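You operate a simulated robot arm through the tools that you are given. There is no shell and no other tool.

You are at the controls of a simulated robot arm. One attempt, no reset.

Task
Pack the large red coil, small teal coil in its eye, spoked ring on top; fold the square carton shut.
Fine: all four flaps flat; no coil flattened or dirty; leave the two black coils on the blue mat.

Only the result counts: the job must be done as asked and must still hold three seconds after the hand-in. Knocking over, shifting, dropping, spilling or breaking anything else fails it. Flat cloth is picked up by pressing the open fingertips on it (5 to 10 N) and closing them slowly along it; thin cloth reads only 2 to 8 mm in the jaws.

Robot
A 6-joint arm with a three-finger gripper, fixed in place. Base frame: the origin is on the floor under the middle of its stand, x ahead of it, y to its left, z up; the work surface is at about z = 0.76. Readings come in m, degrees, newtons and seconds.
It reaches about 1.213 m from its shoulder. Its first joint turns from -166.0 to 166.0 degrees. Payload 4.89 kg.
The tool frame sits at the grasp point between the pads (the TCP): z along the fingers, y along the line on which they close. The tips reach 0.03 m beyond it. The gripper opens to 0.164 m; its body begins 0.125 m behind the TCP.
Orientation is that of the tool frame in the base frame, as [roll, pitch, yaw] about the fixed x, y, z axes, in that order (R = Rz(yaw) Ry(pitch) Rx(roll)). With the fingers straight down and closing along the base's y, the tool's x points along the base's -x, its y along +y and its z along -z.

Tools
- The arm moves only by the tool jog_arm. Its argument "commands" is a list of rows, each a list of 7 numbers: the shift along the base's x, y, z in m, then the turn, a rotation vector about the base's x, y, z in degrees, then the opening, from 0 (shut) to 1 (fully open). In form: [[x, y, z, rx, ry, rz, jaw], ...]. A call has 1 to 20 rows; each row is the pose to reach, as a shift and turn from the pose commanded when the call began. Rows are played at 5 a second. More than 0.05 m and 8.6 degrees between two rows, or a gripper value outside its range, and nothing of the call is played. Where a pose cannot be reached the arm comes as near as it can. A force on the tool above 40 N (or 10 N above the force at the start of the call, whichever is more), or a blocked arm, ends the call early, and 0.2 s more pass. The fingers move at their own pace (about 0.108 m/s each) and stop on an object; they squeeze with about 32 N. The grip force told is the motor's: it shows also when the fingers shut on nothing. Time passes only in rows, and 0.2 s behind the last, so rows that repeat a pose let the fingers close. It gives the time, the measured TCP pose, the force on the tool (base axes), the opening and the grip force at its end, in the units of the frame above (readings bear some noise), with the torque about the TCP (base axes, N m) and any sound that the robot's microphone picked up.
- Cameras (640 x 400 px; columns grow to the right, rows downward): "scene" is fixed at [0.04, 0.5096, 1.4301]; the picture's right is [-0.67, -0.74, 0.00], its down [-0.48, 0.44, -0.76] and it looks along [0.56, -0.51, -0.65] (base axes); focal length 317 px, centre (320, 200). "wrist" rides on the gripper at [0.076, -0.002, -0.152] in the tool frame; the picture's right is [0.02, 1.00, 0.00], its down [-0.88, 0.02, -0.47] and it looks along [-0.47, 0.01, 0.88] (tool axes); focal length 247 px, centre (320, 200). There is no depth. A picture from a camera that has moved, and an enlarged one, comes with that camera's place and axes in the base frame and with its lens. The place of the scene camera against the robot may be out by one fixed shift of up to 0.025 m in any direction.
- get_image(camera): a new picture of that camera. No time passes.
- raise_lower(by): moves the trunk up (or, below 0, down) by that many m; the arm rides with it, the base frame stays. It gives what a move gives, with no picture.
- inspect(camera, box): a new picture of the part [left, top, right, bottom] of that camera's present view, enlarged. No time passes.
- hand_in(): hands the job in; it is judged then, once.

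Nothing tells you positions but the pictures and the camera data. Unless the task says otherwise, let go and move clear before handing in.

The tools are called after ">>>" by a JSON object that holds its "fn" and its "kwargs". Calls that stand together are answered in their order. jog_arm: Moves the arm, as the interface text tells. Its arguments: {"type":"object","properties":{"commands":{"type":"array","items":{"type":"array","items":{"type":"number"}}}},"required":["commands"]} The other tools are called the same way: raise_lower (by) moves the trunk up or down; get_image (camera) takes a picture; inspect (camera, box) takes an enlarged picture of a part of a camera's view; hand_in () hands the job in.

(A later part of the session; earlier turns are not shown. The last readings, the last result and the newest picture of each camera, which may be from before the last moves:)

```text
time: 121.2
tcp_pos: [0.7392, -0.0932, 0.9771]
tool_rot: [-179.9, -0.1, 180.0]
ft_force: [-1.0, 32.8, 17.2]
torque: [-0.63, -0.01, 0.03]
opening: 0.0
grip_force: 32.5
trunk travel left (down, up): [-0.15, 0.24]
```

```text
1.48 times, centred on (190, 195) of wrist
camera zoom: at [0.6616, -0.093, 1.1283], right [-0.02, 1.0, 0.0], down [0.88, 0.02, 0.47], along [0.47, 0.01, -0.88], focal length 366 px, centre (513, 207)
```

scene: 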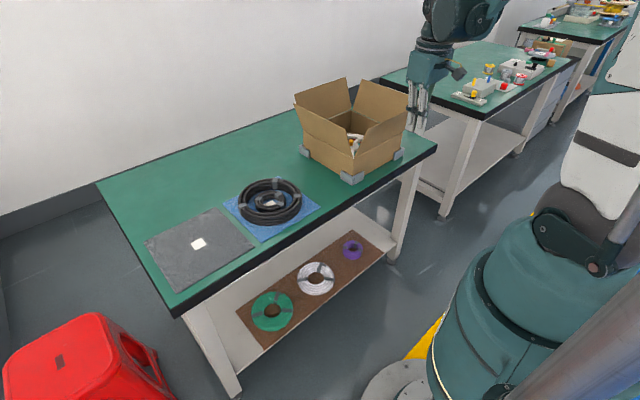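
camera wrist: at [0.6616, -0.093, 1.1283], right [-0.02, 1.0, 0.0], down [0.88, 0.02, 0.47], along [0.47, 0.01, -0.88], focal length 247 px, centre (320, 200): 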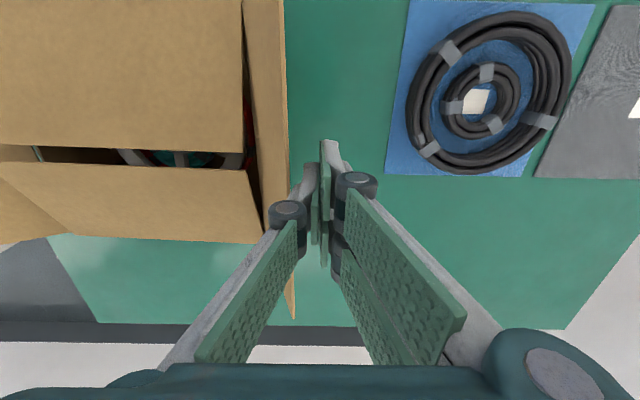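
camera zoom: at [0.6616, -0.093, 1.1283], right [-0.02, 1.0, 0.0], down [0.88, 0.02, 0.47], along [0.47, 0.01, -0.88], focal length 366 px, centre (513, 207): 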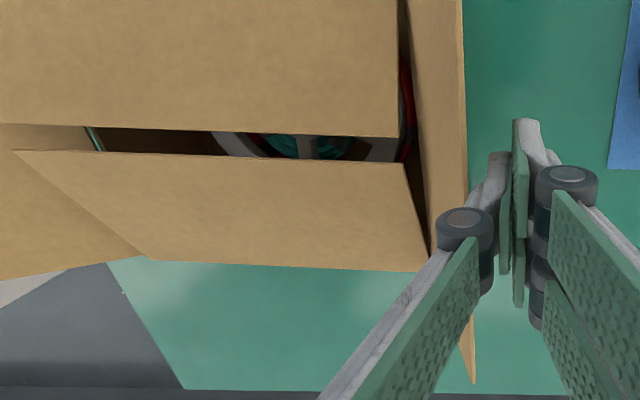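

The corner geometry suggests the x flaps hinge above the y flaps, so the y pair must go in first. I'll back off, re-open the x flaps, and redo the order. First I'll retreat from the left flap.

>>> {"fn": "jog_arm", "kwargs": {"commands": [[0, 0.01, -0.005, 0, 0, 0, 0], [0, 0.03, -0.005, 0, 0, 0, 0], [0, 0.06, 0, 0, 0, 0, 0], [0, 0.06, 0.04, 0, 0, 0, 0], [0, 0.06, 0.08, 0, 0, 0, 0], [0, 0.06, 0.1, 0, 0, 0, 0]]}}

>>> {"fn": "get_image", "kwargs": {"camera": "wrist"}}

>>> {"fn": "inspect", "kwargs": {"camera": "scene", "box": [270, 60, 450, 190]}}

```text
time: 122.5
tcp_pos: [0.7391, -0.0359, 1.0752]
tool_rot: [180.0, 0.0, 179.8]
ft_force: [0.2, -0.5, -0.7]
torque: [-0.07, 0.07, 0.01]
opening: 0.0
grip_force: 32.1
trunk travel left (down, up): [-0.15, 0.24]
```

```text
taken
camera wrist: at [0.6623, -0.0364, 1.2279], right [-0.02, 1.0, 0.0], down [0.88, 0.02, 0.47], along [0.47, 0.01, -0.88], focal length 247 px, centre (320, 200)
```

wrist: 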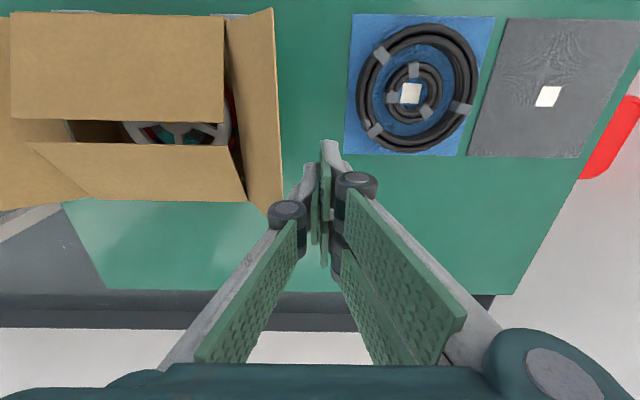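

```text
3.08 times, centred on (360, 125) of scene
camera zoom: at [0.04, 0.5096, 1.4301], right [-0.67, -0.74, 0.0], down [-0.48, 0.44, -0.76], along [0.56, -0.51, -0.65], focal length 976 px, centre (197, 431)
```

zoom: 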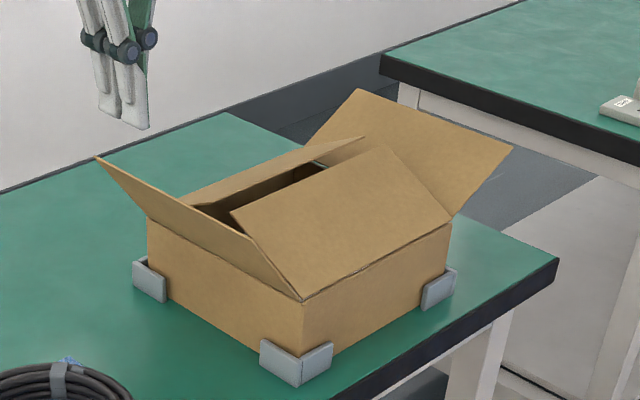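

After backing off, both x flaps stand at about 30° with a gap between them, which is useful. I'll press the near flap down to about 10°, then push the far flap's raised edge outward to re-open it.

>>> {"fn": "jog_arm", "kwargs": {"commands": [[-0.01, -0.04, 0, 0, 0, 0, 0], [-0.02, -0.085, 0, 0, 0, 0, 0], [-0.035, -0.13, 0, 0, 0, 0, 0], [-0.05, -0.175, 0, 0, 0, 0, 0], [-0.065, -0.22, 0, 0, 0, 0, 0], [-0.07, -0.242, -0.02, 0, 0, 0, 0], [-0.07, -0.242, -0.06, 0, 0, 0, 0], [-0.07, -0.242, -0.1, 0, 0, 0, 0], [-0.07, -0.242, -0.12, 0, 0, 0, 0]]}}

>>> {"fn": "inspect", "kwargs": {"camera": "scene", "box": [270, 60, 450, 190]}}

>>> {"fn": "get_image", "kwargs": {"camera": "wrist"}}

```text
time: 124.5
tcp_pos: [0.6683, -0.2769, 0.9561]
tool_rot: [-180.0, 0.0, 179.8]
ft_force: [-0.5, -0.5, 0.6]
torque: [0.0, -0.1, 0.01]
opening: 0.0002
grip_force: 32.6
trunk travel left (down, up): [-0.15, 0.24]
```

```text
3.08 times, centred on (360, 125) of scene
camera zoom: at [0.04, 0.5096, 1.4301], right [-0.67, -0.74, 0.0], down [-0.48, 0.44, -0.76], along [0.56, -0.51, -0.65], focal length 976 px, centre (197, 431)
```

zoom: 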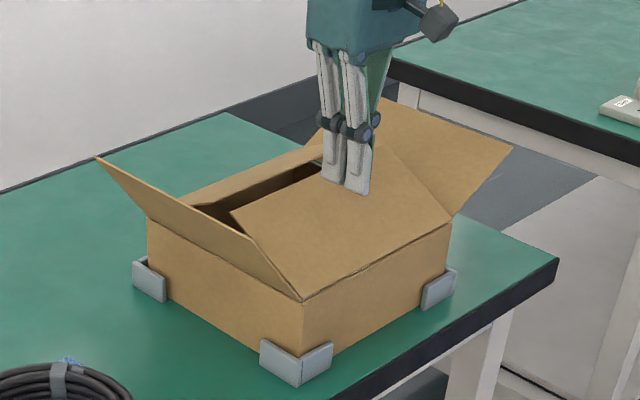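

```text
taken
camera wrist: at [0.5909, -0.2776, 1.1076], right [-0.02, 1.0, 0.0], down [0.88, 0.02, 0.47], along [0.47, 0.01, -0.88], focal length 247 px, centre (320, 200)
```

wrist: 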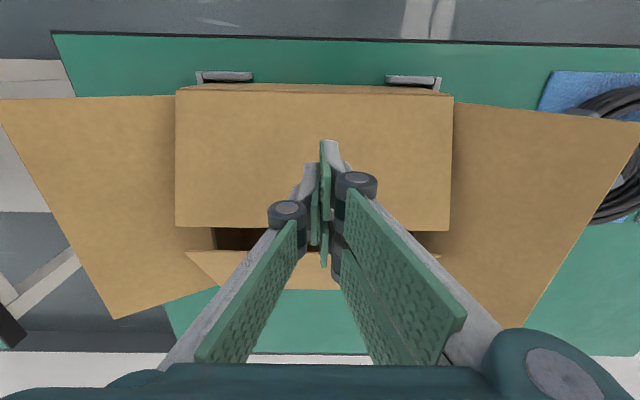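

>>> {"fn": "jog_arm", "kwargs": {"commands": [[0, 0, -0.015, 0, 0, 0, 0], [0, 0, -0.03, 0, 0, 0, 0], [0, 0, -0.042, 0, 0, 0, 0], [0, 0, -0.05, 0, 0, 0, 0], [0, 0, -0.05, 0, 0, 0, 0]]}}

>>> {"fn": "inspect", "kwargs": {"camera": "scene", "box": [270, 60, 450, 190]}}

>>> {"fn": "get_image", "kwargs": {"camera": "wrist"}}

```text
time: 125.8
tcp_pos: [0.6697, -0.2767, 0.9064]
tool_rot: [180.0, 0.0, 179.9]
ft_force: [0.5, 0.5, 0.7]
torque: [-0.02, 0.0, -0.01]
opening: 0.0002
grip_force: 32.1
trunk travel left (down, up): [-0.15, 0.24]
```

```text
3.08 times, centred on (360, 125) of scene
camera zoom: at [0.04, 0.5096, 1.4301], right [-0.67, -0.74, 0.0], down [-0.48, 0.44, -0.76], along [0.56, -0.51, -0.65], focal length 976 px, centre (197, 431)
```

zoom: 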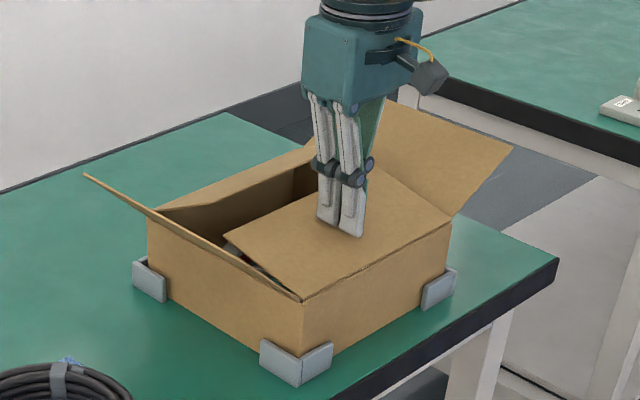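

```text
taken
camera wrist: at [0.5919, -0.2772, 1.0578], right [-0.02, 1.0, 0.0], down [0.88, 0.02, 0.47], along [0.47, 0.01, -0.88], focal length 247 px, centre (320, 200)
```

wrist: 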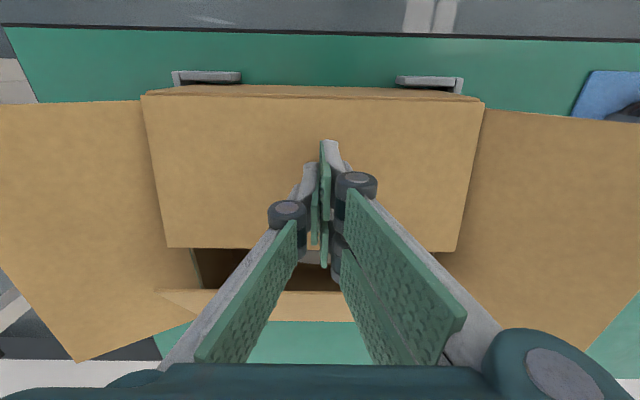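

>>> {"fn": "jog_arm", "kwargs": {"commands": [[0, 0, 0.01, 0, 0, 0, 0], [0, 0, 0.017, 0, 0, 0, 0], [0.03, 0, 0.017, 0, 0, 0, 0], [0.052, 0, 0.017, 0, 0, 0, 0], [0.06, 0, 0.022, 0, 0, 0, 0], [0.067, 0, 0.029, 0, 0, 0, 0], [0.079, 0, 0.041, 0, 0, 0, 0], [0.091, 0, 0.052, 0, 0, 0, 0], [0.105, 0, 0.061, 0, 0, 0, 0]]}}

>>> {"fn": "inspect", "kwargs": {"camera": "scene", "box": [270, 60, 450, 190]}}

>>> {"fn": "get_image", "kwargs": {"camera": "wrist"}}

```text
time: 127.8
tcp_pos: [0.7738, -0.2784, 0.9655]
tool_rot: [179.9, 0.0, 179.9]
ft_force: [-0.4, 0.1, 0.3]
torque: [-0.02, -0.05, -0.03]
opening: 0.0002
grip_force: 31.9
trunk travel left (down, up): [-0.15, 0.24]
```

```text
3.08 times, centred on (360, 125) of scene
camera zoom: at [0.04, 0.5096, 1.4301], right [-0.67, -0.74, 0.0], down [-0.48, 0.44, -0.76], along [0.56, -0.51, -0.65], focal length 976 px, centre (197, 431)
```

zoom: 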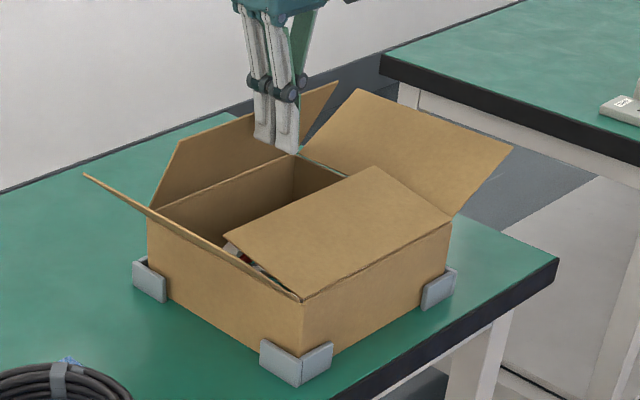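

```text
taken
camera wrist: at [0.6964, -0.278, 1.1179], right [-0.02, 1.0, 0.0], down [0.88, 0.02, 0.47], along [0.47, 0.01, -0.88], focal length 247 px, centre (320, 200)
```

wrist: 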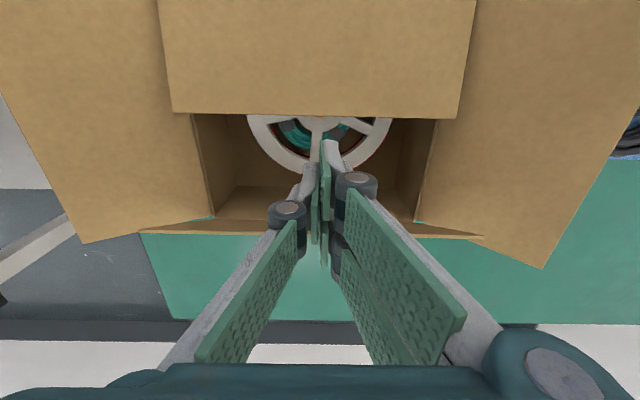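

>>> {"fn": "jog_arm", "kwargs": {"commands": [[0.015, 0, 0.0085, 0, 0, 0, 0], [0.036, 0, 0.014, 0, 0, 0, 0], [0.058, 0, 0.0175, 0, 0, 0, 0], [0.075, 0, 0.017, 0, 0, 0, 0], [0.09, 0, 0.0155, 0, 0, 0, 0], [0.105, 0, 0.011, 0, 0, 0, 0], [0.12, 0, 0.005, 0, 0, 0, 0]]}}

>>> {"fn": "inspect", "kwargs": {"camera": "scene", "box": [270, 60, 450, 190]}}

>>> {"fn": "get_image", "kwargs": {"camera": "wrist"}}

```text
time: 129.3
tcp_pos: [0.8921, -0.2796, 0.9714]
tool_rot: [179.9, 0.1, 179.9]
ft_force: [0.2, 0.0, 1.1]
torque: [-0.04, -0.06, 0.0]
opening: 0.0
grip_force: 31.8
trunk travel left (down, up): [-0.15, 0.24]
```

```text
3.08 times, centred on (360, 125) of scene
camera zoom: at [0.04, 0.5096, 1.4301], right [-0.67, -0.74, 0.0], down [-0.48, 0.44, -0.76], along [0.56, -0.51, -0.65], focal length 976 px, centre (197, 431)
```

zoom: 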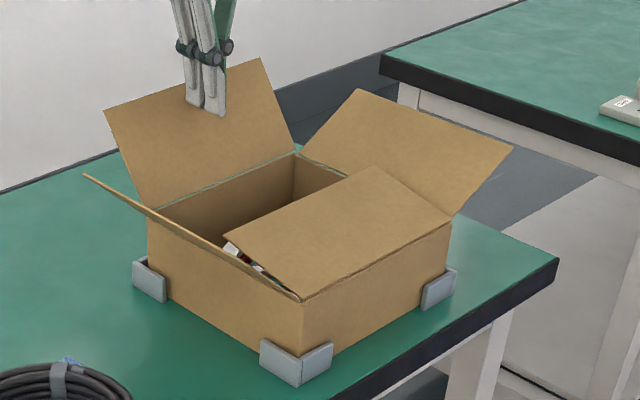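

```text
taken
camera wrist: at [0.8159, -0.2791, 1.1239], right [-0.02, 1.0, 0.0], down [0.88, 0.02, 0.47], along [0.47, 0.01, -0.88], focal length 247 px, centre (320, 200)
```

wrist: 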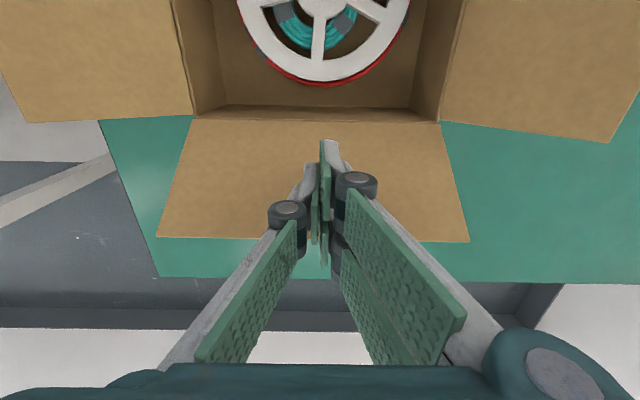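

The far flap is open again. Now I'll open the near flap from inside by coming down in the open half (clear of the knob) and pushing its raised edge toward -x.

>>> {"fn": "jog_arm", "kwargs": {"commands": [[-0.02, 0, 0.02, 0, 0, 0, 0], [-0.06, 0, 0.025, 0, 0, 0, 0], [-0.085, 0, 0.0, 0, 0, 0, 0], [-0.09, 0, -0.04, 0, 0, 0, 0], [-0.09, 0, -0.075, 0, 0, 0, 0], [-0.09, 0, -0.0865, 0, 0, 0, 0], [-0.105, 0, -0.0865, 0, 0, 0, 0], [-0.12, 0, -0.0865, 0, 0, 0, 0], [-0.126, 0, -0.084, 0, 0, 0, 0]]}}

>>> {"fn": "inspect", "kwargs": {"camera": "scene", "box": [270, 60, 450, 190]}}

>>> {"fn": "get_image", "kwargs": {"camera": "wrist"}}

```text
time: 131.3
tcp_pos: [0.7672, -0.2777, 0.888]
tool_rot: [-180.0, 0.0, 180.0]
ft_force: [0.2, -0.2, 0.8]
torque: [0.01, 0.03, 0.0]
opening: 0.0
grip_force: 32.4
trunk travel left (down, up): [-0.15, 0.24]
```

```text
3.08 times, centred on (360, 125) of scene
camera zoom: at [0.04, 0.5096, 1.4301], right [-0.67, -0.74, 0.0], down [-0.48, 0.44, -0.76], along [0.56, -0.51, -0.65], focal length 976 px, centre (197, 431)
```

zoom: 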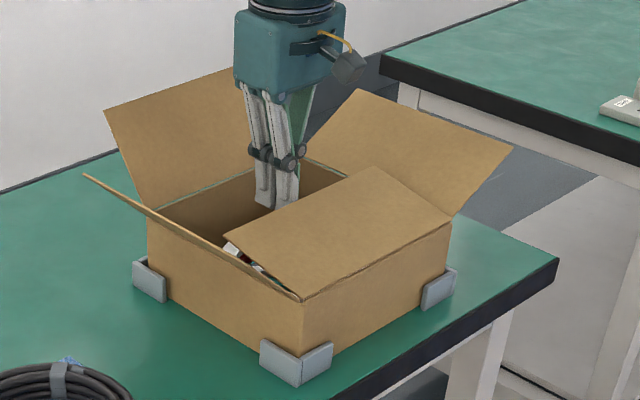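

```text
taken
camera wrist: at [0.6907, -0.2784, 1.0398], right [-0.02, 1.0, 0.0], down [0.88, 0.02, 0.47], along [0.47, 0.01, -0.88], focal length 247 px, centre (320, 200)
```

wrist: 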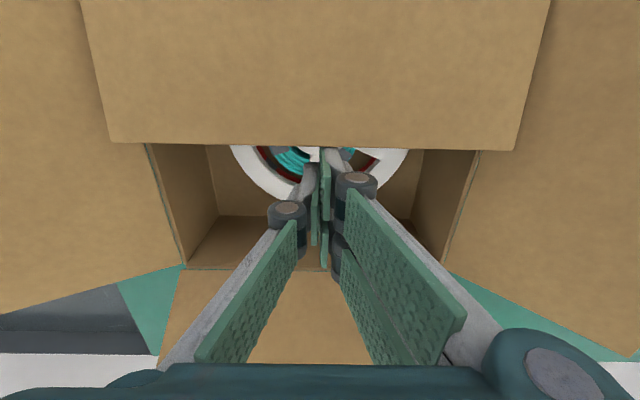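

>>> {"fn": "jog_arm", "kwargs": {"commands": [[-0.006, 0, 0.01, 0, 0, 0, 0], [-0.013, 0, 0.0265, 0, 0, 0, 0], [-0.023, 0, 0.04, 0, 0, 0, 0], [-0.034, 0, 0.0535, 0, 0, 0, 0], [-0.047, 0, 0.066, 0, 0, 0, 0], [-0.0595, 0, 0.075, 0, 0, 0, 0], [-0.075, 0, 0.084, 0, 0, 0, 0], [-0.09, 0, 0.0895, 0, 0, 0, 0], [-0.107, 0, 0.0935, 0, 0, 0, 0], [-0.122, 0, 0.095, 0, 0, 0, 0], [-0.138, 0, 0.094, 0, 0, 0, 0], [-0.154, 0, 0.091, 0, 0, 0, 0], [-0.17, 0, 0.086, 0, 0, 0, 0]]}}

>>> {"fn": "inspect", "kwargs": {"camera": "scene", "box": [270, 60, 450, 190]}}

>>> {"fn": "get_image", "kwargs": {"camera": "wrist"}}

```text
time: 134.2
tcp_pos: [0.5972, -0.2773, 0.9738]
tool_rot: [180.0, 0.0, -180.0]
ft_force: [-0.2, 0.9, 0.6]
torque: [-0.05, 0.06, 0.04]
opening: 0.0001
grip_force: 32.6
trunk travel left (down, up): [-0.15, 0.24]
```

```text
3.08 times, centred on (360, 125) of scene
camera zoom: at [0.04, 0.5096, 1.4301], right [-0.67, -0.74, 0.0], down [-0.48, 0.44, -0.76], along [0.56, -0.51, -0.65], focal length 976 px, centre (197, 431)
```

zoom: 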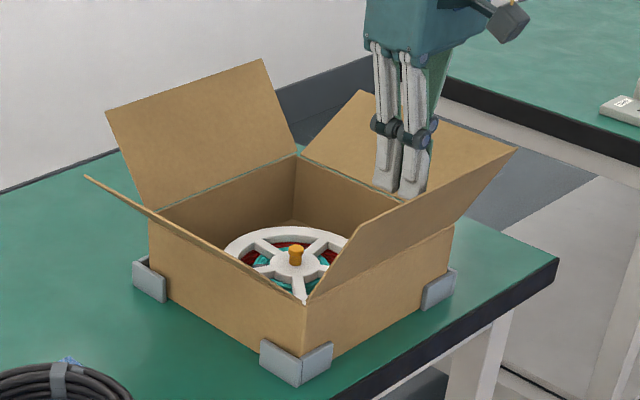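

```text
taken
camera wrist: at [0.5204, -0.2777, 1.125], right [-0.02, 1.0, 0.0], down [0.88, 0.02, 0.47], along [0.47, 0.01, -0.88], focal length 247 px, centre (320, 200)
```

wrist: 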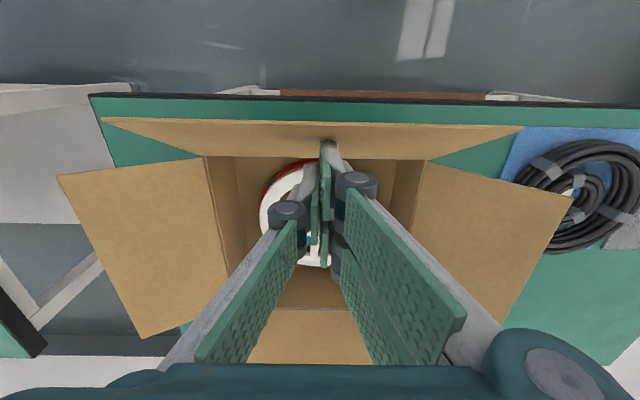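

All four flaps are open again and the contents are undisturbed. Now the y flaps go first, starting with the left (+y) flap from outside.

>>> {"fn": "jog_arm", "kwargs": {"commands": [[0.005, 0, 0.04, 0, 0, 0, 0], [0.01, 0, 0.08, 0, 0, 0, 0], [0.025, 0.02, 0.105, 0, 0, 0, 0], [0.045, 0.06, 0.105, 0, 0, 0, 0], [0.065, 0.1, 0.105, 0, 0, 0, 0], [0.085, 0.14, 0.105, 0, 0, 0, 0], [0.105, 0.18, 0.105, 0, 0, 0, 0], [0.125, 0.22, 0.105, 0, 0, 0, 0], [0.142, 0.26, 0.105, 0, 0, 0, 0], [0.142, 0.3, 0.09, 0, 0, 0, 0], [0.142, 0.308, 0.05, 0, 0, 0, 0], [0.142, 0.308, 0.005, 0, 0, 0, 0], [0.142, 0.308, -0.04, 0, 0, 0, 0], [0.142, 0.308, -0.0685, 0, 0, 0, 0], [0.142, 0.308, -0.0685, 0, 0, 0, 0]]}}

>>> {"fn": "get_image", "kwargs": {"camera": "wrist"}}

>>> {"fn": "inspect", "kwargs": {"camera": "scene", "box": [250, 50, 450, 190]}}

```text
time: 137.3
tcp_pos: [0.7381, 0.0313, 0.9051]
tool_rot: [-179.9, -0.2, 179.8]
ft_force: [1.0, -0.2, 0.0]
torque: [0.0, 0.09, -0.01]
opening: 0.0
grip_force: 32.3
trunk travel left (down, up): [-0.15, 0.24]
```

```text
taken
camera wrist: at [0.6618, 0.0304, 1.0583], right [-0.02, 1.0, 0.0], down [0.88, 0.02, 0.47], along [0.47, 0.01, -0.88], focal length 247 px, centre (320, 200)
```

wrist: 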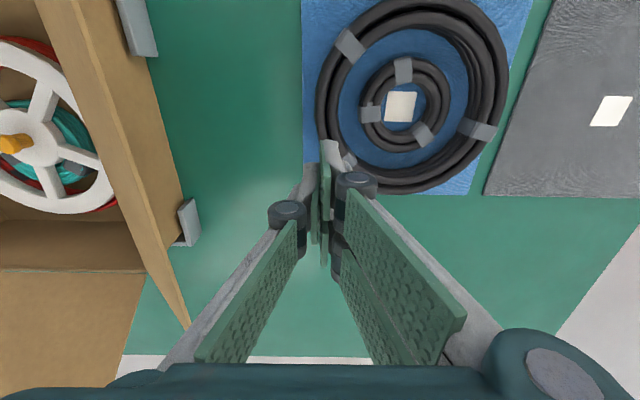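

```text
2.86 times, centred on (350, 120) of scene
camera zoom: at [0.04, 0.5096, 1.4301], right [-0.67, -0.74, 0.0], down [-0.48, 0.44, -0.76], along [0.56, -0.51, -0.65], focal length 906 px, centre (234, 429)
```

zoom: 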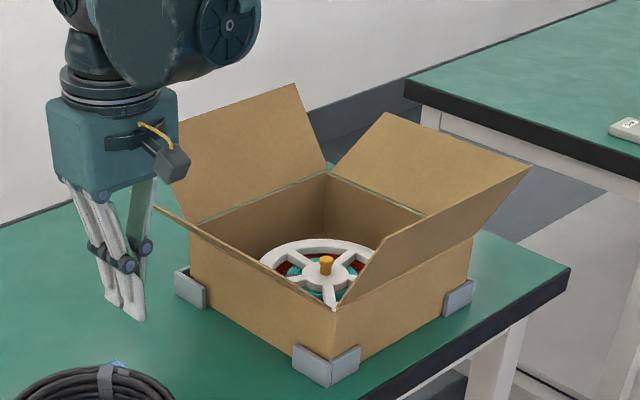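

>>> {"fn": "jog_arm", "kwargs": {"commands": [[0, -0.03, 0, 0, 0, 0, 0], [0, -0.055, 0.006, 0, 0, 0, 0], [0, -0.0705, 0.015, 0, 0, 0, 0], [0, -0.082, 0.028, 0, 0, 0, 0], [0, -0.0925, 0.04, 0, 0, 0, 0], [0, -0.107, 0.052, 0, 0, 0, 0], [0, -0.1215, 0.063, 0, 0, 0, 0], [0, -0.138, 0.071, 0, 0, 0, 0], [0, -0.1535, 0.077, 0, 0, 0, 0]]}}

>>> {"fn": "inspect", "kwargs": {"camera": "scene", "box": [250, 50, 450, 190]}}

>>> {"fn": "get_image", "kwargs": {"camera": "wrist"}}

```text
time: 139.3
tcp_pos: [0.7399, -0.1217, 0.9815]
tool_rot: [180.0, 0.0, 180.0]
ft_force: [0.8, 0.4, -0.3]
torque: [-0.09, 0.01, 0.0]
opening: 0.0
grip_force: 32.0
trunk travel left (down, up): [-0.15, 0.24]
```

```text
2.86 times, centred on (350, 120) of scene
camera zoom: at [0.04, 0.5096, 1.4301], right [-0.67, -0.74, 0.0], down [-0.48, 0.44, -0.76], along [0.56, -0.51, -0.65], focal length 906 px, centre (234, 429)
```

zoom: 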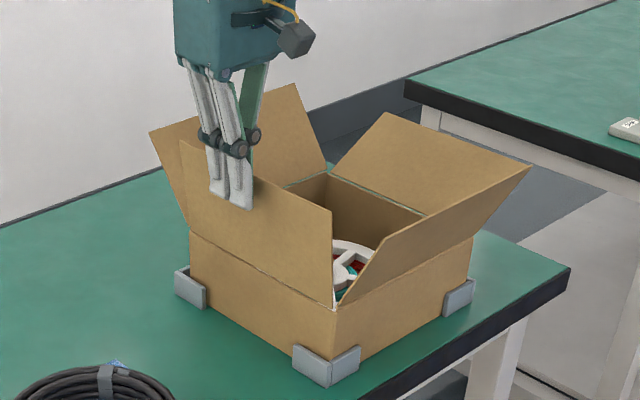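

```text
taken
camera wrist: at [0.6627, -0.1223, 1.1335], right [-0.02, 1.0, 0.0], down [0.88, 0.02, 0.47], along [0.47, 0.01, -0.88], focal length 247 px, centre (320, 200)
```

wrist: 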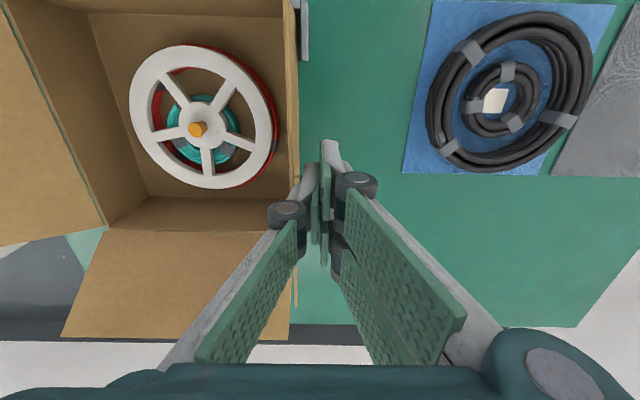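

No resistance this time. Continuing over the arc.

>>> {"fn": "jog_arm", "kwargs": {"commands": [[0, -0.015, 0.004, 0, 0, 0, 0], [0, -0.03, 0.005, 0, 0, 0, 0], [0, -0.043, 0.003, 0, 0, 0, 0], [0, -0.055, -0.003, 0, 0, 0, 0], [0, -0.066, -0.01, 0, 0, 0, 0], [0, -0.077, -0.018, 0, 0, 0, 0], [0, -0.089, -0.031, 0, 0, 0, 0], [0, -0.098, -0.044, 0, 0, 0, 0]]}}

>>> {"fn": "inspect", "kwargs": {"camera": "scene", "box": [250, 50, 450, 190]}}

>>> {"fn": "get_image", "kwargs": {"camera": "wrist"}}

```text
time: 141.2
tcp_pos: [0.7393, -0.2206, 0.9386]
tool_rot: [-180.0, 0.0, -180.0]
ft_force: [-0.4, 0.4, -0.3]
torque: [-0.06, -0.04, 0.03]
opening: 0.0003
grip_force: 32.0
trunk travel left (down, up): [-0.15, 0.24]
```

```text
2.86 times, centred on (350, 120) of scene
camera zoom: at [0.04, 0.5096, 1.4301], right [-0.67, -0.74, 0.0], down [-0.48, 0.44, -0.76], along [0.56, -0.51, -0.65], focal length 906 px, centre (234, 429)
```

zoom: 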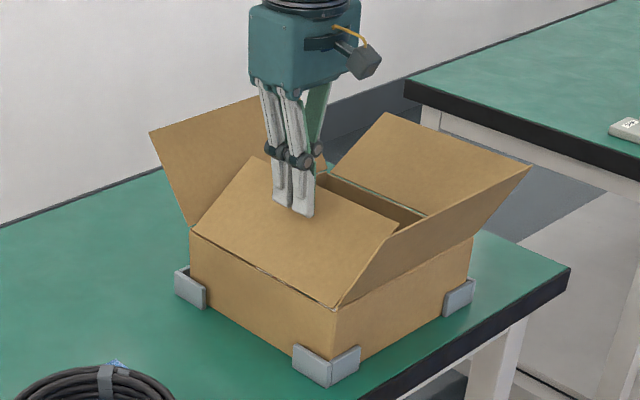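

```text
taken
camera wrist: at [0.6623, -0.2205, 1.0908], right [-0.02, 1.0, 0.0], down [0.88, 0.02, 0.47], along [0.47, 0.01, -0.88], focal length 247 px, centre (320, 200)
```

wrist: 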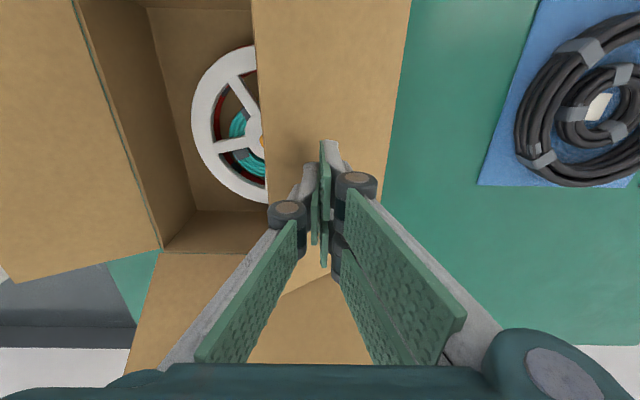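

>>> {"fn": "jog_arm", "kwargs": {"commands": [[0, -0.006, -0.013, 0, 0, 0, 0], [0, -0.01, -0.024, 0, 0, 0, 0], [0, -0.012, -0.033, 0, 0, 0, 0], [0, -0.013, -0.041, 0, 0, 0, 0], [0, -0.013, -0.046, 0, 0, 0, 0], [0, -0.013, -0.046, 0, 0, 0, 0]]}}

>>> {"fn": "inspect", "kwargs": {"camera": "scene", "box": [250, 50, 450, 190]}}

>>> {"fn": "get_image", "kwargs": {"camera": "wrist"}}

```text
time: 142.6
tcp_pos: [0.7394, -0.2346, 0.8922]
tool_rot: [-179.9, -0.1, 179.9]
ft_force: [-0.5, 0.1, -0.2]
torque: [-0.02, 0.0, 0.03]
opening: 0.0
grip_force: 32.0
trunk travel left (down, up): [-0.15, 0.24]
```

```text
2.86 times, centred on (350, 120) of scene
camera zoom: at [0.04, 0.5096, 1.4301], right [-0.67, -0.74, 0.0], down [-0.48, 0.44, -0.76], along [0.56, -0.51, -0.65], focal length 906 px, centre (234, 429)
```

zoom: 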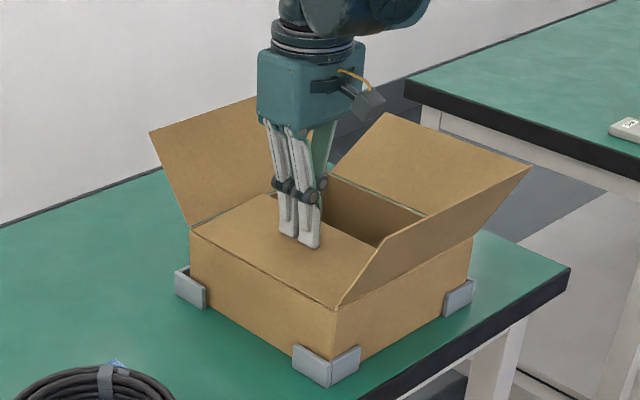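

```text
taken
camera wrist: at [0.6625, -0.2337, 1.0443], right [-0.02, 1.0, 0.0], down [0.88, 0.02, 0.47], along [0.47, 0.01, -0.88], focal length 247 px, centre (320, 200)
```

wrist: 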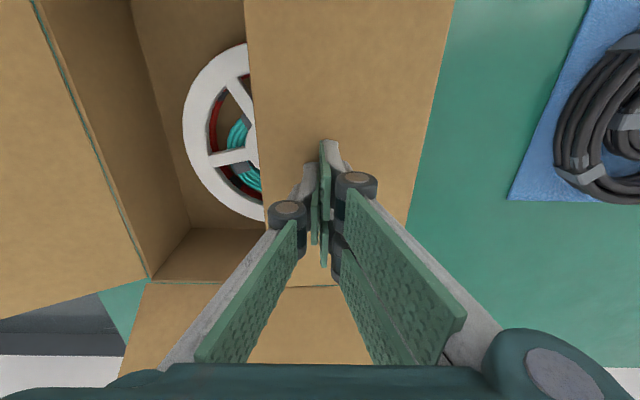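

The +y flap is flat with no resistance, so this is the right order. Next is the right (-y) flap: I'll go up, over and outside it.

>>> {"fn": "jog_arm", "kwargs": {"commands": [[0, 0, 0.03, 0, 0, 0, 0], [0, 0, 0.075, 0, 0, 0, 0], [0, -0.015, 0.12, 0, 0, 0, 0], [0, -0.05, 0.15, 0, 0, 0, 0], [0, -0.095, 0.165, 0, 0, 0, 0], [0, -0.14, 0.165, 0, 0, 0, 0], [0, -0.185, 0.165, 0, 0, 0, 0], [0, -0.23, 0.165, 0, 0, 0, 0], [0, -0.275, 0.165, 0, 0, 0, 0], [0, -0.32, 0.16, 0, 0, 0, 0], [0, -0.352, 0.13, 0, 0, 0, 0], [0, -0.352, 0.085, 0, 0, 0, 0], [0, -0.352, 0.04, 0, 0, 0, 0], [0, -0.352, 0.003, 0, 0, 0, 0], [0, -0.352, 0.003, 0, 0, 0, 0]]}}

>>> {"fn": "get_image", "kwargs": {"camera": "wrist"}}

>>> {"fn": "inspect", "kwargs": {"camera": "scene", "box": [270, 40, 470, 190]}}

```text
time: 145.8
tcp_pos: [0.7412, -0.5875, 0.8971]
tool_rot: [-180.0, -0.1, 179.9]
ft_force: [-0.4, 0.0, 0.0]
torque: [-0.04, 0.02, -0.01]
opening: 0.0002
grip_force: 31.7
trunk travel left (down, up): [-0.15, 0.24]
```

```text
taken
camera wrist: at [0.6636, -0.5874, 1.049], right [-0.02, 1.0, 0.0], down [0.88, 0.02, 0.47], along [0.47, 0.01, -0.88], focal length 247 px, centre (320, 200)
```

wrist: 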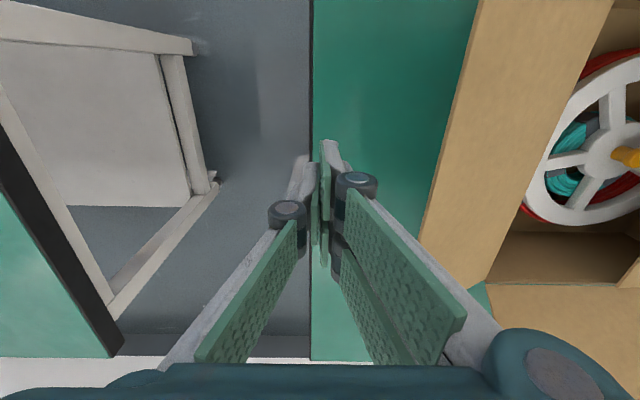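

```text
2.67 times, centred on (370, 115) of scene
camera zoom: at [0.04, 0.5096, 1.4301], right [-0.67, -0.74, 0.0], down [-0.48, 0.44, -0.76], along [0.56, -0.51, -0.65], focal length 846 px, centre (187, 427)
```

zoom: 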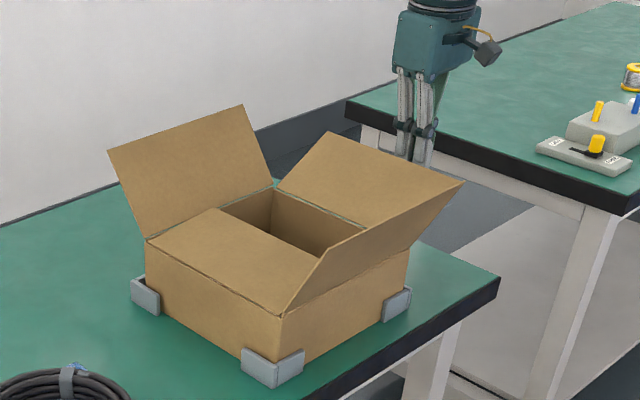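

>>> {"fn": "jog_arm", "kwargs": {"commands": [[0, 0.02, 0.01, 0, 0, 0, 0], [0, 0.04, 0.014, 0, 0, 0, 0], [0, 0.0525, 0.016, 0, 0, 0, 0], [0, 0.061, 0.027, 0, 0, 0, 0], [0, 0.0695, 0.038, 0, 0, 0, 0], [0, 0.081, 0.049, 0, 0, 0, 0], [0, 0.0935, 0.06, 0, 0, 0, 0], [0, 0.108, 0.069, 0, 0, 0, 0], [0, 0.1225, 0.077, 0, 0, 0, 0], [0, 0.139, 0.083, 0, 0, 0, 0], [0, 0.1545, 0.088, 0, 0, 0, 0]]}}

>>> {"fn": "inspect", "kwargs": {"camera": "scene", "box": [270, 40, 470, 190]}}

>>> {"fn": "get_image", "kwargs": {"camera": "wrist"}}

```text
time: 147.2
tcp_pos: [0.7398, -0.5115, 0.9428]
tool_rot: [-179.9, 0.0, 179.9]
ft_force: [-1.8, -12.2, 9.7]
torque: [0.38, 0.04, 0.08]
opening: 0.0001
grip_force: 32.4
trunk travel left (down, up): [-0.15, 0.24]
stopped in row 7: the force on the tool passed its limit at 42 N (the readings are from after the stop); the commanded pose is now the measured one
```

```text
2.67 times, centred on (370, 115) of scene
camera zoom: at [0.04, 0.5096, 1.4301], right [-0.67, -0.74, 0.0], down [-0.48, 0.44, -0.76], along [0.56, -0.51, -0.65], focal length 846 px, centre (187, 427)
```

zoom: 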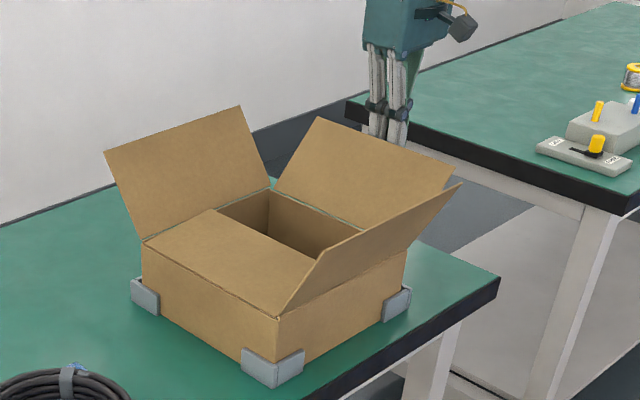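

```text
taken
camera wrist: at [0.6623, -0.5104, 1.0947], right [-0.02, 1.0, 0.0], down [0.88, 0.02, 0.47], along [0.47, 0.01, -0.88], focal length 247 px, centre (320, 200)
```

wrist: 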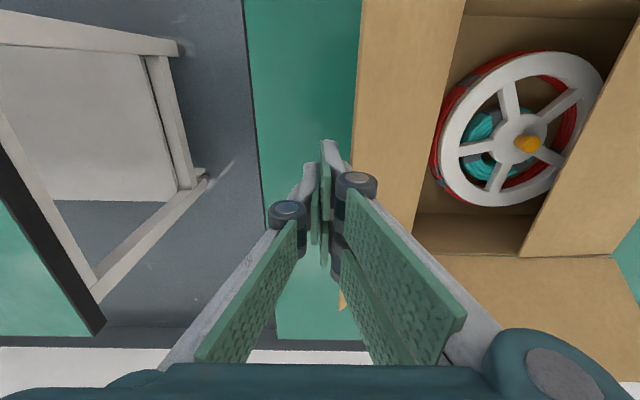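

The push jammed because the flap edge caught high on the finger near the knuckle. I'll back off, raise the hand so the edge meets the fingertip, and check that the carton hasn't shifted.

>>> {"fn": "jog_arm", "kwargs": {"commands": [[0, -0.015, 0, 0, 0, 0, 0], [0, -0.035, 0.0, 0, 0, 0, 0], [0, -0.035, 0.02, 0, 0, 0, 0], [0, -0.035, 0.03, 0, 0, 0, 0]]}}

>>> {"fn": "inspect", "kwargs": {"camera": "scene", "box": [270, 40, 470, 190]}}

>>> {"fn": "get_image", "kwargs": {"camera": "wrist"}}

```text
time: 148.2
tcp_pos: [0.7411, -0.5433, 0.9738]
tool_rot: [-179.9, -0.1, 179.9]
ft_force: [0.4, -0.1, -0.9]
torque: [0.05, 0.07, 0.01]
opening: 0.0
grip_force: 31.5
trunk travel left (down, up): [-0.15, 0.24]
```

```text
2.67 times, centred on (370, 115) of scene
camera zoom: at [0.04, 0.5096, 1.4301], right [-0.67, -0.74, 0.0], down [-0.48, 0.44, -0.76], along [0.56, -0.51, -0.65], focal length 846 px, centre (187, 427)
```

zoom: 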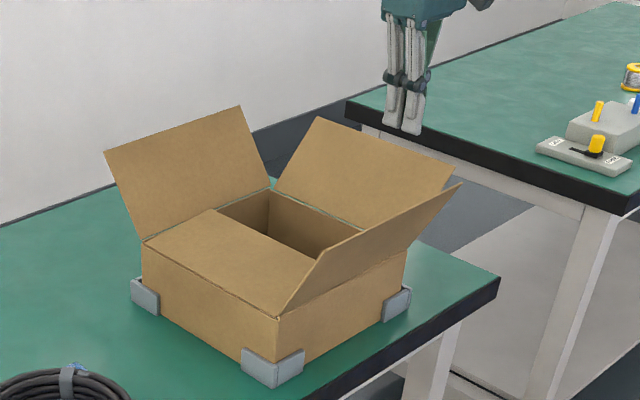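

```text
taken
camera wrist: at [0.663, -0.5438, 1.1256], right [-0.02, 1.0, 0.0], down [0.88, 0.02, 0.47], along [0.47, 0.01, -0.88], focal length 247 px, centre (320, 200)
```

wrist: 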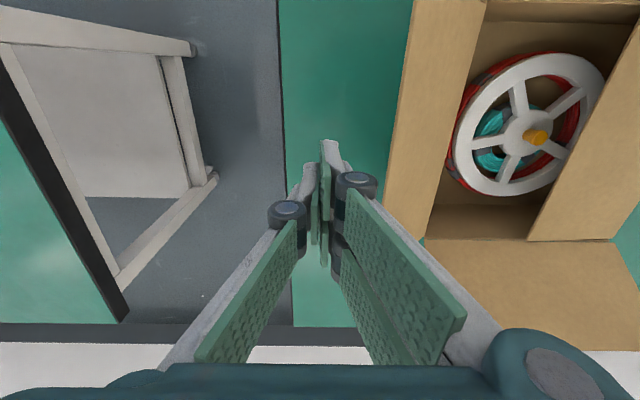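

The carton moved only about 2–3 mm within its brackets and the contents are unchanged. I'll push again with contact near the fingertips.

>>> {"fn": "jog_arm", "kwargs": {"commands": [[0, 0.02, -0.004, 0, 0, 0, 0], [0, 0.038, -0.007, 0, 0, 0, 0], [0, 0.047, -0.001, 0, 0, 0, 0], [0, 0.0555, 0.0055, 0, 0, 0, 0], [0, 0.065, 0.011, 0, 0, 0, 0], [0, 0.0745, 0.0155, 0, 0, 0, 0], [0, 0.085, 0.0195, 0, 0, 0, 0]]}}

>>> {"fn": "inspect", "kwargs": {"camera": "scene", "box": [270, 40, 470, 190]}}

>>> {"fn": "get_image", "kwargs": {"camera": "wrist"}}

```text
time: 149.8
tcp_pos: [0.7399, -0.4605, 0.9918]
tool_rot: [-179.9, 0.0, 180.0]
ft_force: [0.0, -0.5, -0.1]
torque: [0.06, 0.0, 0.02]
opening: 0.0
grip_force: 31.8
trunk travel left (down, up): [-0.15, 0.24]
```

```text
2.67 times, centred on (370, 115) of scene
camera zoom: at [0.04, 0.5096, 1.4301], right [-0.67, -0.74, 0.0], down [-0.48, 0.44, -0.76], along [0.56, -0.51, -0.65], focal length 846 px, centre (187, 427)
```

zoom: 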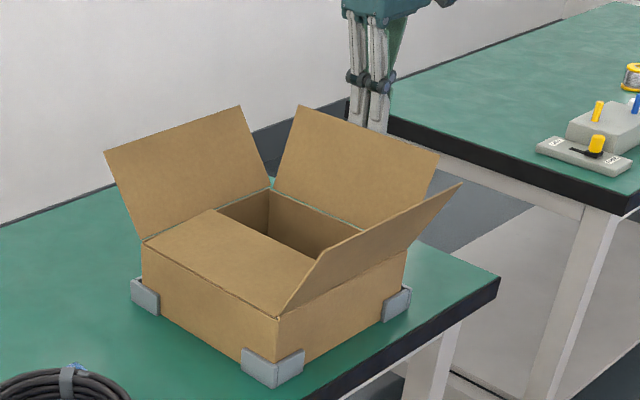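

```text
taken
camera wrist: at [0.6625, -0.4598, 1.1437], right [-0.02, 1.0, 0.0], down [0.88, 0.02, 0.47], along [0.47, 0.01, -0.88], focal length 247 px, centre (320, 200)
```

wrist: 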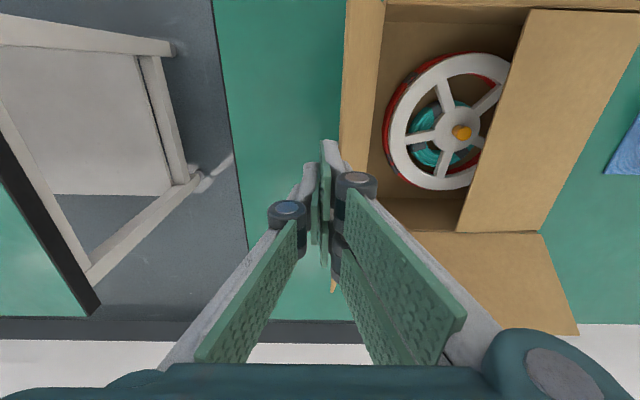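

>>> {"fn": "jog_arm", "kwargs": {"commands": [[0, 0.0095, 0.003, 0, 0, 0, 0], [0, 0.02, 0.005, 0, 0, 0, 0], [0, 0.0305, 0.005, 0, 0, 0, 0], [0, 0.045, 0.003, 0, 0, 0, 0], [0, 0.0585, -0.003, 0, 0, 0, 0], [0, 0.071, -0.008, 0, 0, 0, 0], [0, 0.0835, -0.014, 0, 0, 0, 0], [0, 0.095, -0.021, 0, 0, 0, 0], [0, 0.1055, -0.028, 0, 0, 0, 0], [0, 0.1185, -0.041, 0, 0, 0, 0], [0, 0.1285, -0.055, 0, 0, 0, 0]]}}

>>> {"fn": "inspect", "kwargs": {"camera": "scene", "box": [270, 40, 470, 190]}}

>>> {"fn": "get_image", "kwargs": {"camera": "wrist"}}

```text
time: 152.2
tcp_pos: [0.7391, -0.3298, 0.9388]
tool_rot: [-179.9, 0.0, 179.9]
ft_force: [0.0, 0.5, 0.0]
torque: [0.01, -0.05, 0.01]
opening: 0.0
grip_force: 31.5
trunk travel left (down, up): [-0.15, 0.24]
```

```text
2.67 times, centred on (370, 115) of scene
camera zoom: at [0.04, 0.5096, 1.4301], right [-0.67, -0.74, 0.0], down [-0.48, 0.44, -0.76], along [0.56, -0.51, -0.65], focal length 846 px, centre (187, 427)
```

zoom: 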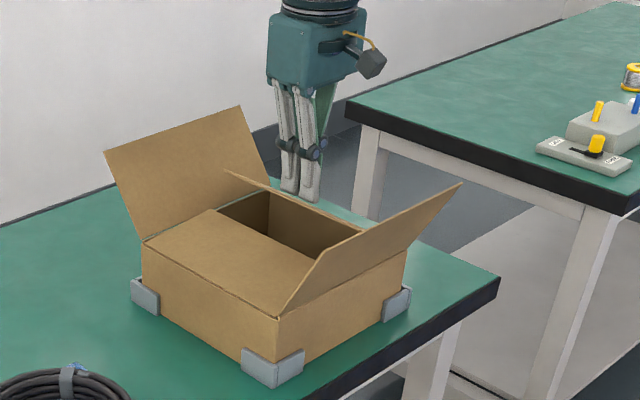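

```text
taken
camera wrist: at [0.6624, -0.3295, 1.0902], right [-0.02, 1.0, 0.0], down [0.88, 0.02, 0.47], along [0.47, 0.01, -0.88], focal length 247 px, centre (320, 200)
```

wrist: 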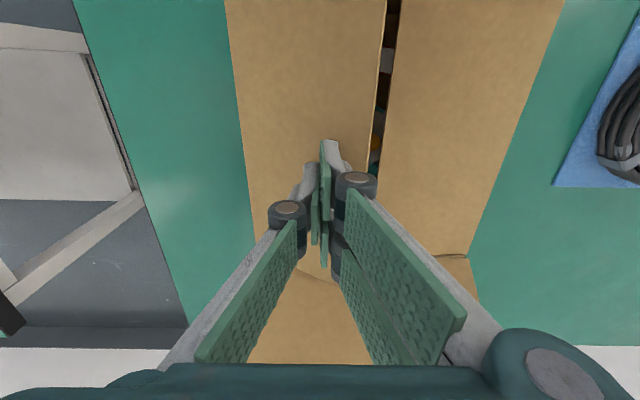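

>>> {"fn": "jog_arm", "kwargs": {"commands": [[0, 0.006, -0.013, 0, 0, 0, 0], [0, 0.01, -0.024, 0, 0, 0, 0], [0, 0.012, -0.033, 0, 0, 0, 0], [0, 0.013, -0.041, 0, 0, 0, 0], [0, 0.013, -0.046, 0, 0, 0, 0], [0, 0.013, -0.046, 0, 0, 0, 0]]}}

>>> {"fn": "inspect", "kwargs": {"camera": "scene", "box": [270, 40, 470, 190]}}

>>> {"fn": "get_image", "kwargs": {"camera": "wrist"}}

```text
time: 153.6
tcp_pos: [0.7419, -0.3173, 0.892]
tool_rot: [-179.9, -0.1, 179.9]
ft_force: [0.2, 0.6, -0.5]
torque: [-0.02, 0.02, -0.05]
opening: 0.0
grip_force: 31.4
trunk travel left (down, up): [-0.15, 0.24]
```

```text
2.67 times, centred on (370, 115) of scene
camera zoom: at [0.04, 0.5096, 1.4301], right [-0.67, -0.74, 0.0], down [-0.48, 0.44, -0.76], along [0.56, -0.51, -0.65], focal length 846 px, centre (187, 427)
```

zoom: 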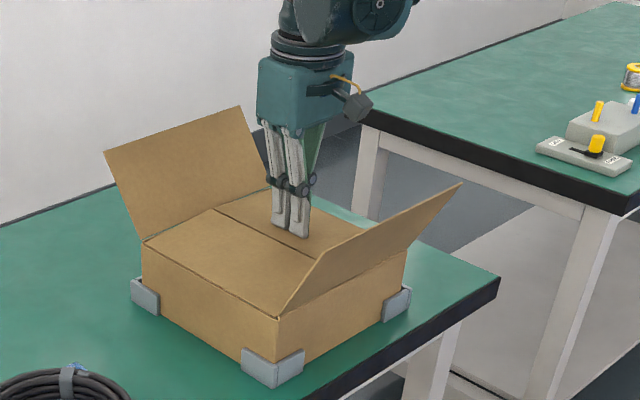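

```text
taken
camera wrist: at [0.6636, -0.3169, 1.0436], right [-0.02, 1.0, 0.0], down [0.88, 0.02, 0.47], along [0.47, 0.01, -0.88], focal length 247 px, centre (320, 200)
```

wrist: 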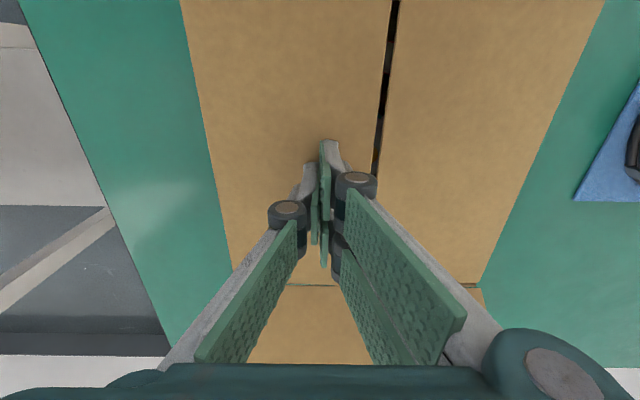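

Both y flaps are flat. Now the near (-x) flap folds over the top.

>>> {"fn": "jog_arm", "kwargs": {"commands": [[0, 0.005, 0.035, 0, 0, 0, 0], [0, 0.015, 0.08, 0, 0, 0, 0], [-0.01, 0.025, 0.125, 0, 0, 0, 0], [-0.03, 0.035, 0.165, 0, 0, 0, 0], [-0.065, 0.04, 0.19, 0, 0, 0, 0], [-0.11, 0.04, 0.195, 0, 0, 0, 0], [-0.155, 0.04, 0.195, 0, 0, 0, 0], [-0.2, 0.04, 0.195, 0, 0, 0, 0], [-0.24, 0.04, 0.195, 0, 0, 0, 0], [-0.275, 0.04, 0.18, 0, 0, 0, 0], [-0.28, 0.04, 0.14, 0, 0, 0, 0], [-0.28, 0.04, 0.1, 0, 0, 0, 0], [-0.28, 0.04, 0.085, 0, 0, 0, 0], [-0.28, 0.04, 0.085, 0, 0, 0, 0]]}}

>>> {"fn": "get_image", "kwargs": {"camera": "wrist"}}

>>> {"fn": "inspect", "kwargs": {"camera": "scene", "box": [270, 40, 470, 190]}}

```text
time: 156.6
tcp_pos: [0.4613, -0.2772, 0.9753]
tool_rot: [-179.9, 0.0, -180.0]
ft_force: [0.6, -0.9, 0.3]
torque: [0.02, 0.08, 0.01]
opening: 0.0001
grip_force: 31.6
trunk travel left (down, up): [-0.15, 0.24]
```

```text
taken
camera wrist: at [0.3843, -0.2761, 1.1277], right [-0.02, 1.0, 0.0], down [0.88, 0.02, 0.47], along [0.47, 0.01, -0.88], focal length 247 px, centre (320, 200)
```

wrist: 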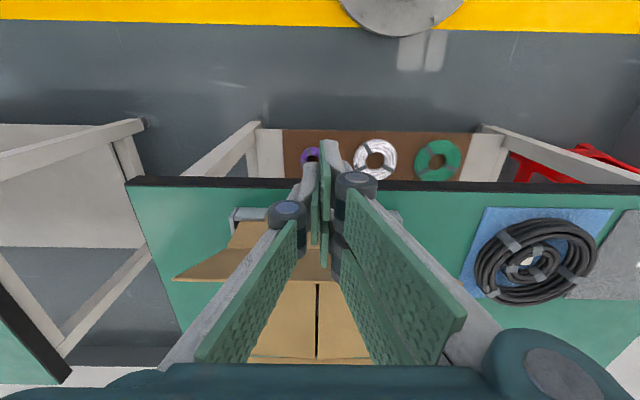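

```text
2.67 times, centred on (370, 115) of scene
camera zoom: at [0.04, 0.5096, 1.4301], right [-0.67, -0.74, 0.0], down [-0.48, 0.44, -0.76], along [0.56, -0.51, -0.65], focal length 846 px, centre (187, 427)
```

zoom: 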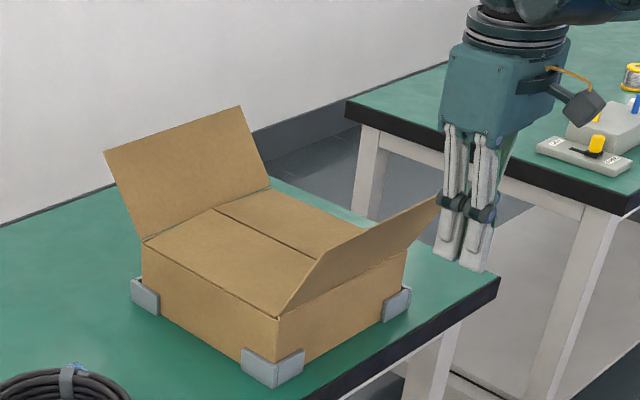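

>>> {"fn": "jog_arm", "kwargs": {"commands": [[0.03, 0, 0, 0, 0, 0, 0], [0.055, 0, 0, 0, 0, 0, 0], [0.07, 0, 0.002, 0, 0, 0, 0], [0.083, 0, 0.006, 0, 0, 0, 0], [0.1, 0, 0.01, 0, 0, 0, 0], [0.117, 0, 0.012, 0, 0, 0, 0], [0.134, 0, 0.011, 0, 0, 0, 0], [0.151, 0, 0.007, 0, 0, 0, 0], [0.167, 0, 0, 0, 0, 0, 0], [0.181, 0, -0.01, 0, 0, 0, 0], [0.194, 0, -0.023, 0, 0, 0, 0], [0.204, 0, -0.037, 0, 0, 0, 0]]}}

>>> {"fn": "inspect", "kwargs": {"camera": "scene", "box": [270, 40, 470, 190]}}

>>> {"fn": "get_image", "kwargs": {"camera": "wrist"}}

```text
time: 159.2
tcp_pos: [0.6653, -0.2769, 0.9386]
tool_rot: [-180.0, -0.1, -180.0]
ft_force: [0.3, 0.3, 0.7]
torque: [0.03, -0.02, 0.02]
opening: 0.0001
grip_force: 31.8
trunk travel left (down, up): [-0.15, 0.24]
```

```text
2.67 times, centred on (370, 115) of scene
camera zoom: at [0.04, 0.5096, 1.4301], right [-0.67, -0.74, 0.0], down [-0.48, 0.44, -0.76], along [0.56, -0.51, -0.65], focal length 846 px, centre (187, 427)
```

zoom: 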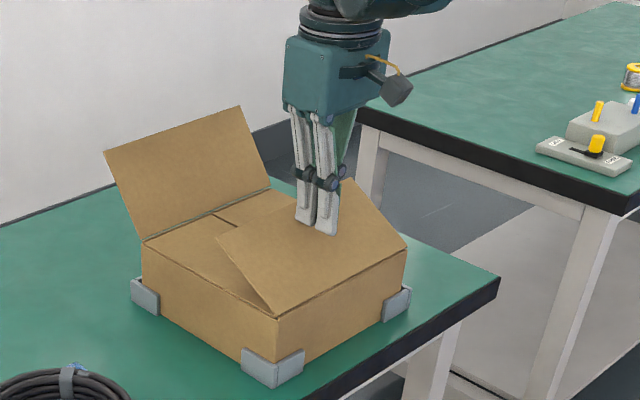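

```text
taken
camera wrist: at [0.5876, -0.2774, 1.0914], right [-0.02, 1.0, 0.0], down [0.88, 0.02, 0.47], along [0.47, 0.01, -0.88], focal length 247 px, centre (320, 200)
```

wrist: 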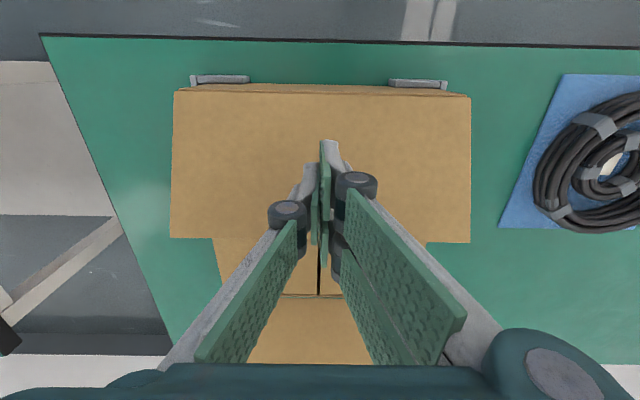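

Folding smoothly. Now down to flat.

>>> {"fn": "jog_arm", "kwargs": {"commands": [[0.006, 0, -0.013, 0, 0, 0, 0], [0.01, 0, -0.024, 0, 0, 0, 0], [0.012, 0, -0.033, 0, 0, 0, 0], [0.013, 0, -0.039, 0, 0, 0, 0], [0.013, 0, -0.043, 0, 0, 0, 0], [0.013, 0, -0.043, 0, 0, 0, 0]]}}

>>> {"fn": "inspect", "kwargs": {"camera": "scene", "box": [270, 40, 470, 190]}}

```text
time: 160.6
tcp_pos: [0.6776, -0.2781, 0.8969]
tool_rot: [-179.7, 0.0, 179.8]
ft_force: [-0.6, 0.6, -0.7]
torque: [0.01, 0.01, 0.01]
opening: 0.0
grip_force: 32.1
trunk travel left (down, up): [-0.15, 0.24]
```

```text
2.67 times, centred on (370, 115) of scene
camera zoom: at [0.04, 0.5096, 1.4301], right [-0.67, -0.74, 0.0], down [-0.48, 0.44, -0.76], along [0.56, -0.51, -0.65], focal length 846 px, centre (187, 427)
```

zoom: 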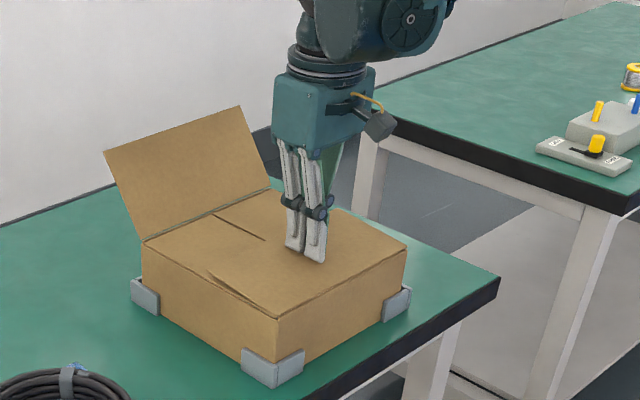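

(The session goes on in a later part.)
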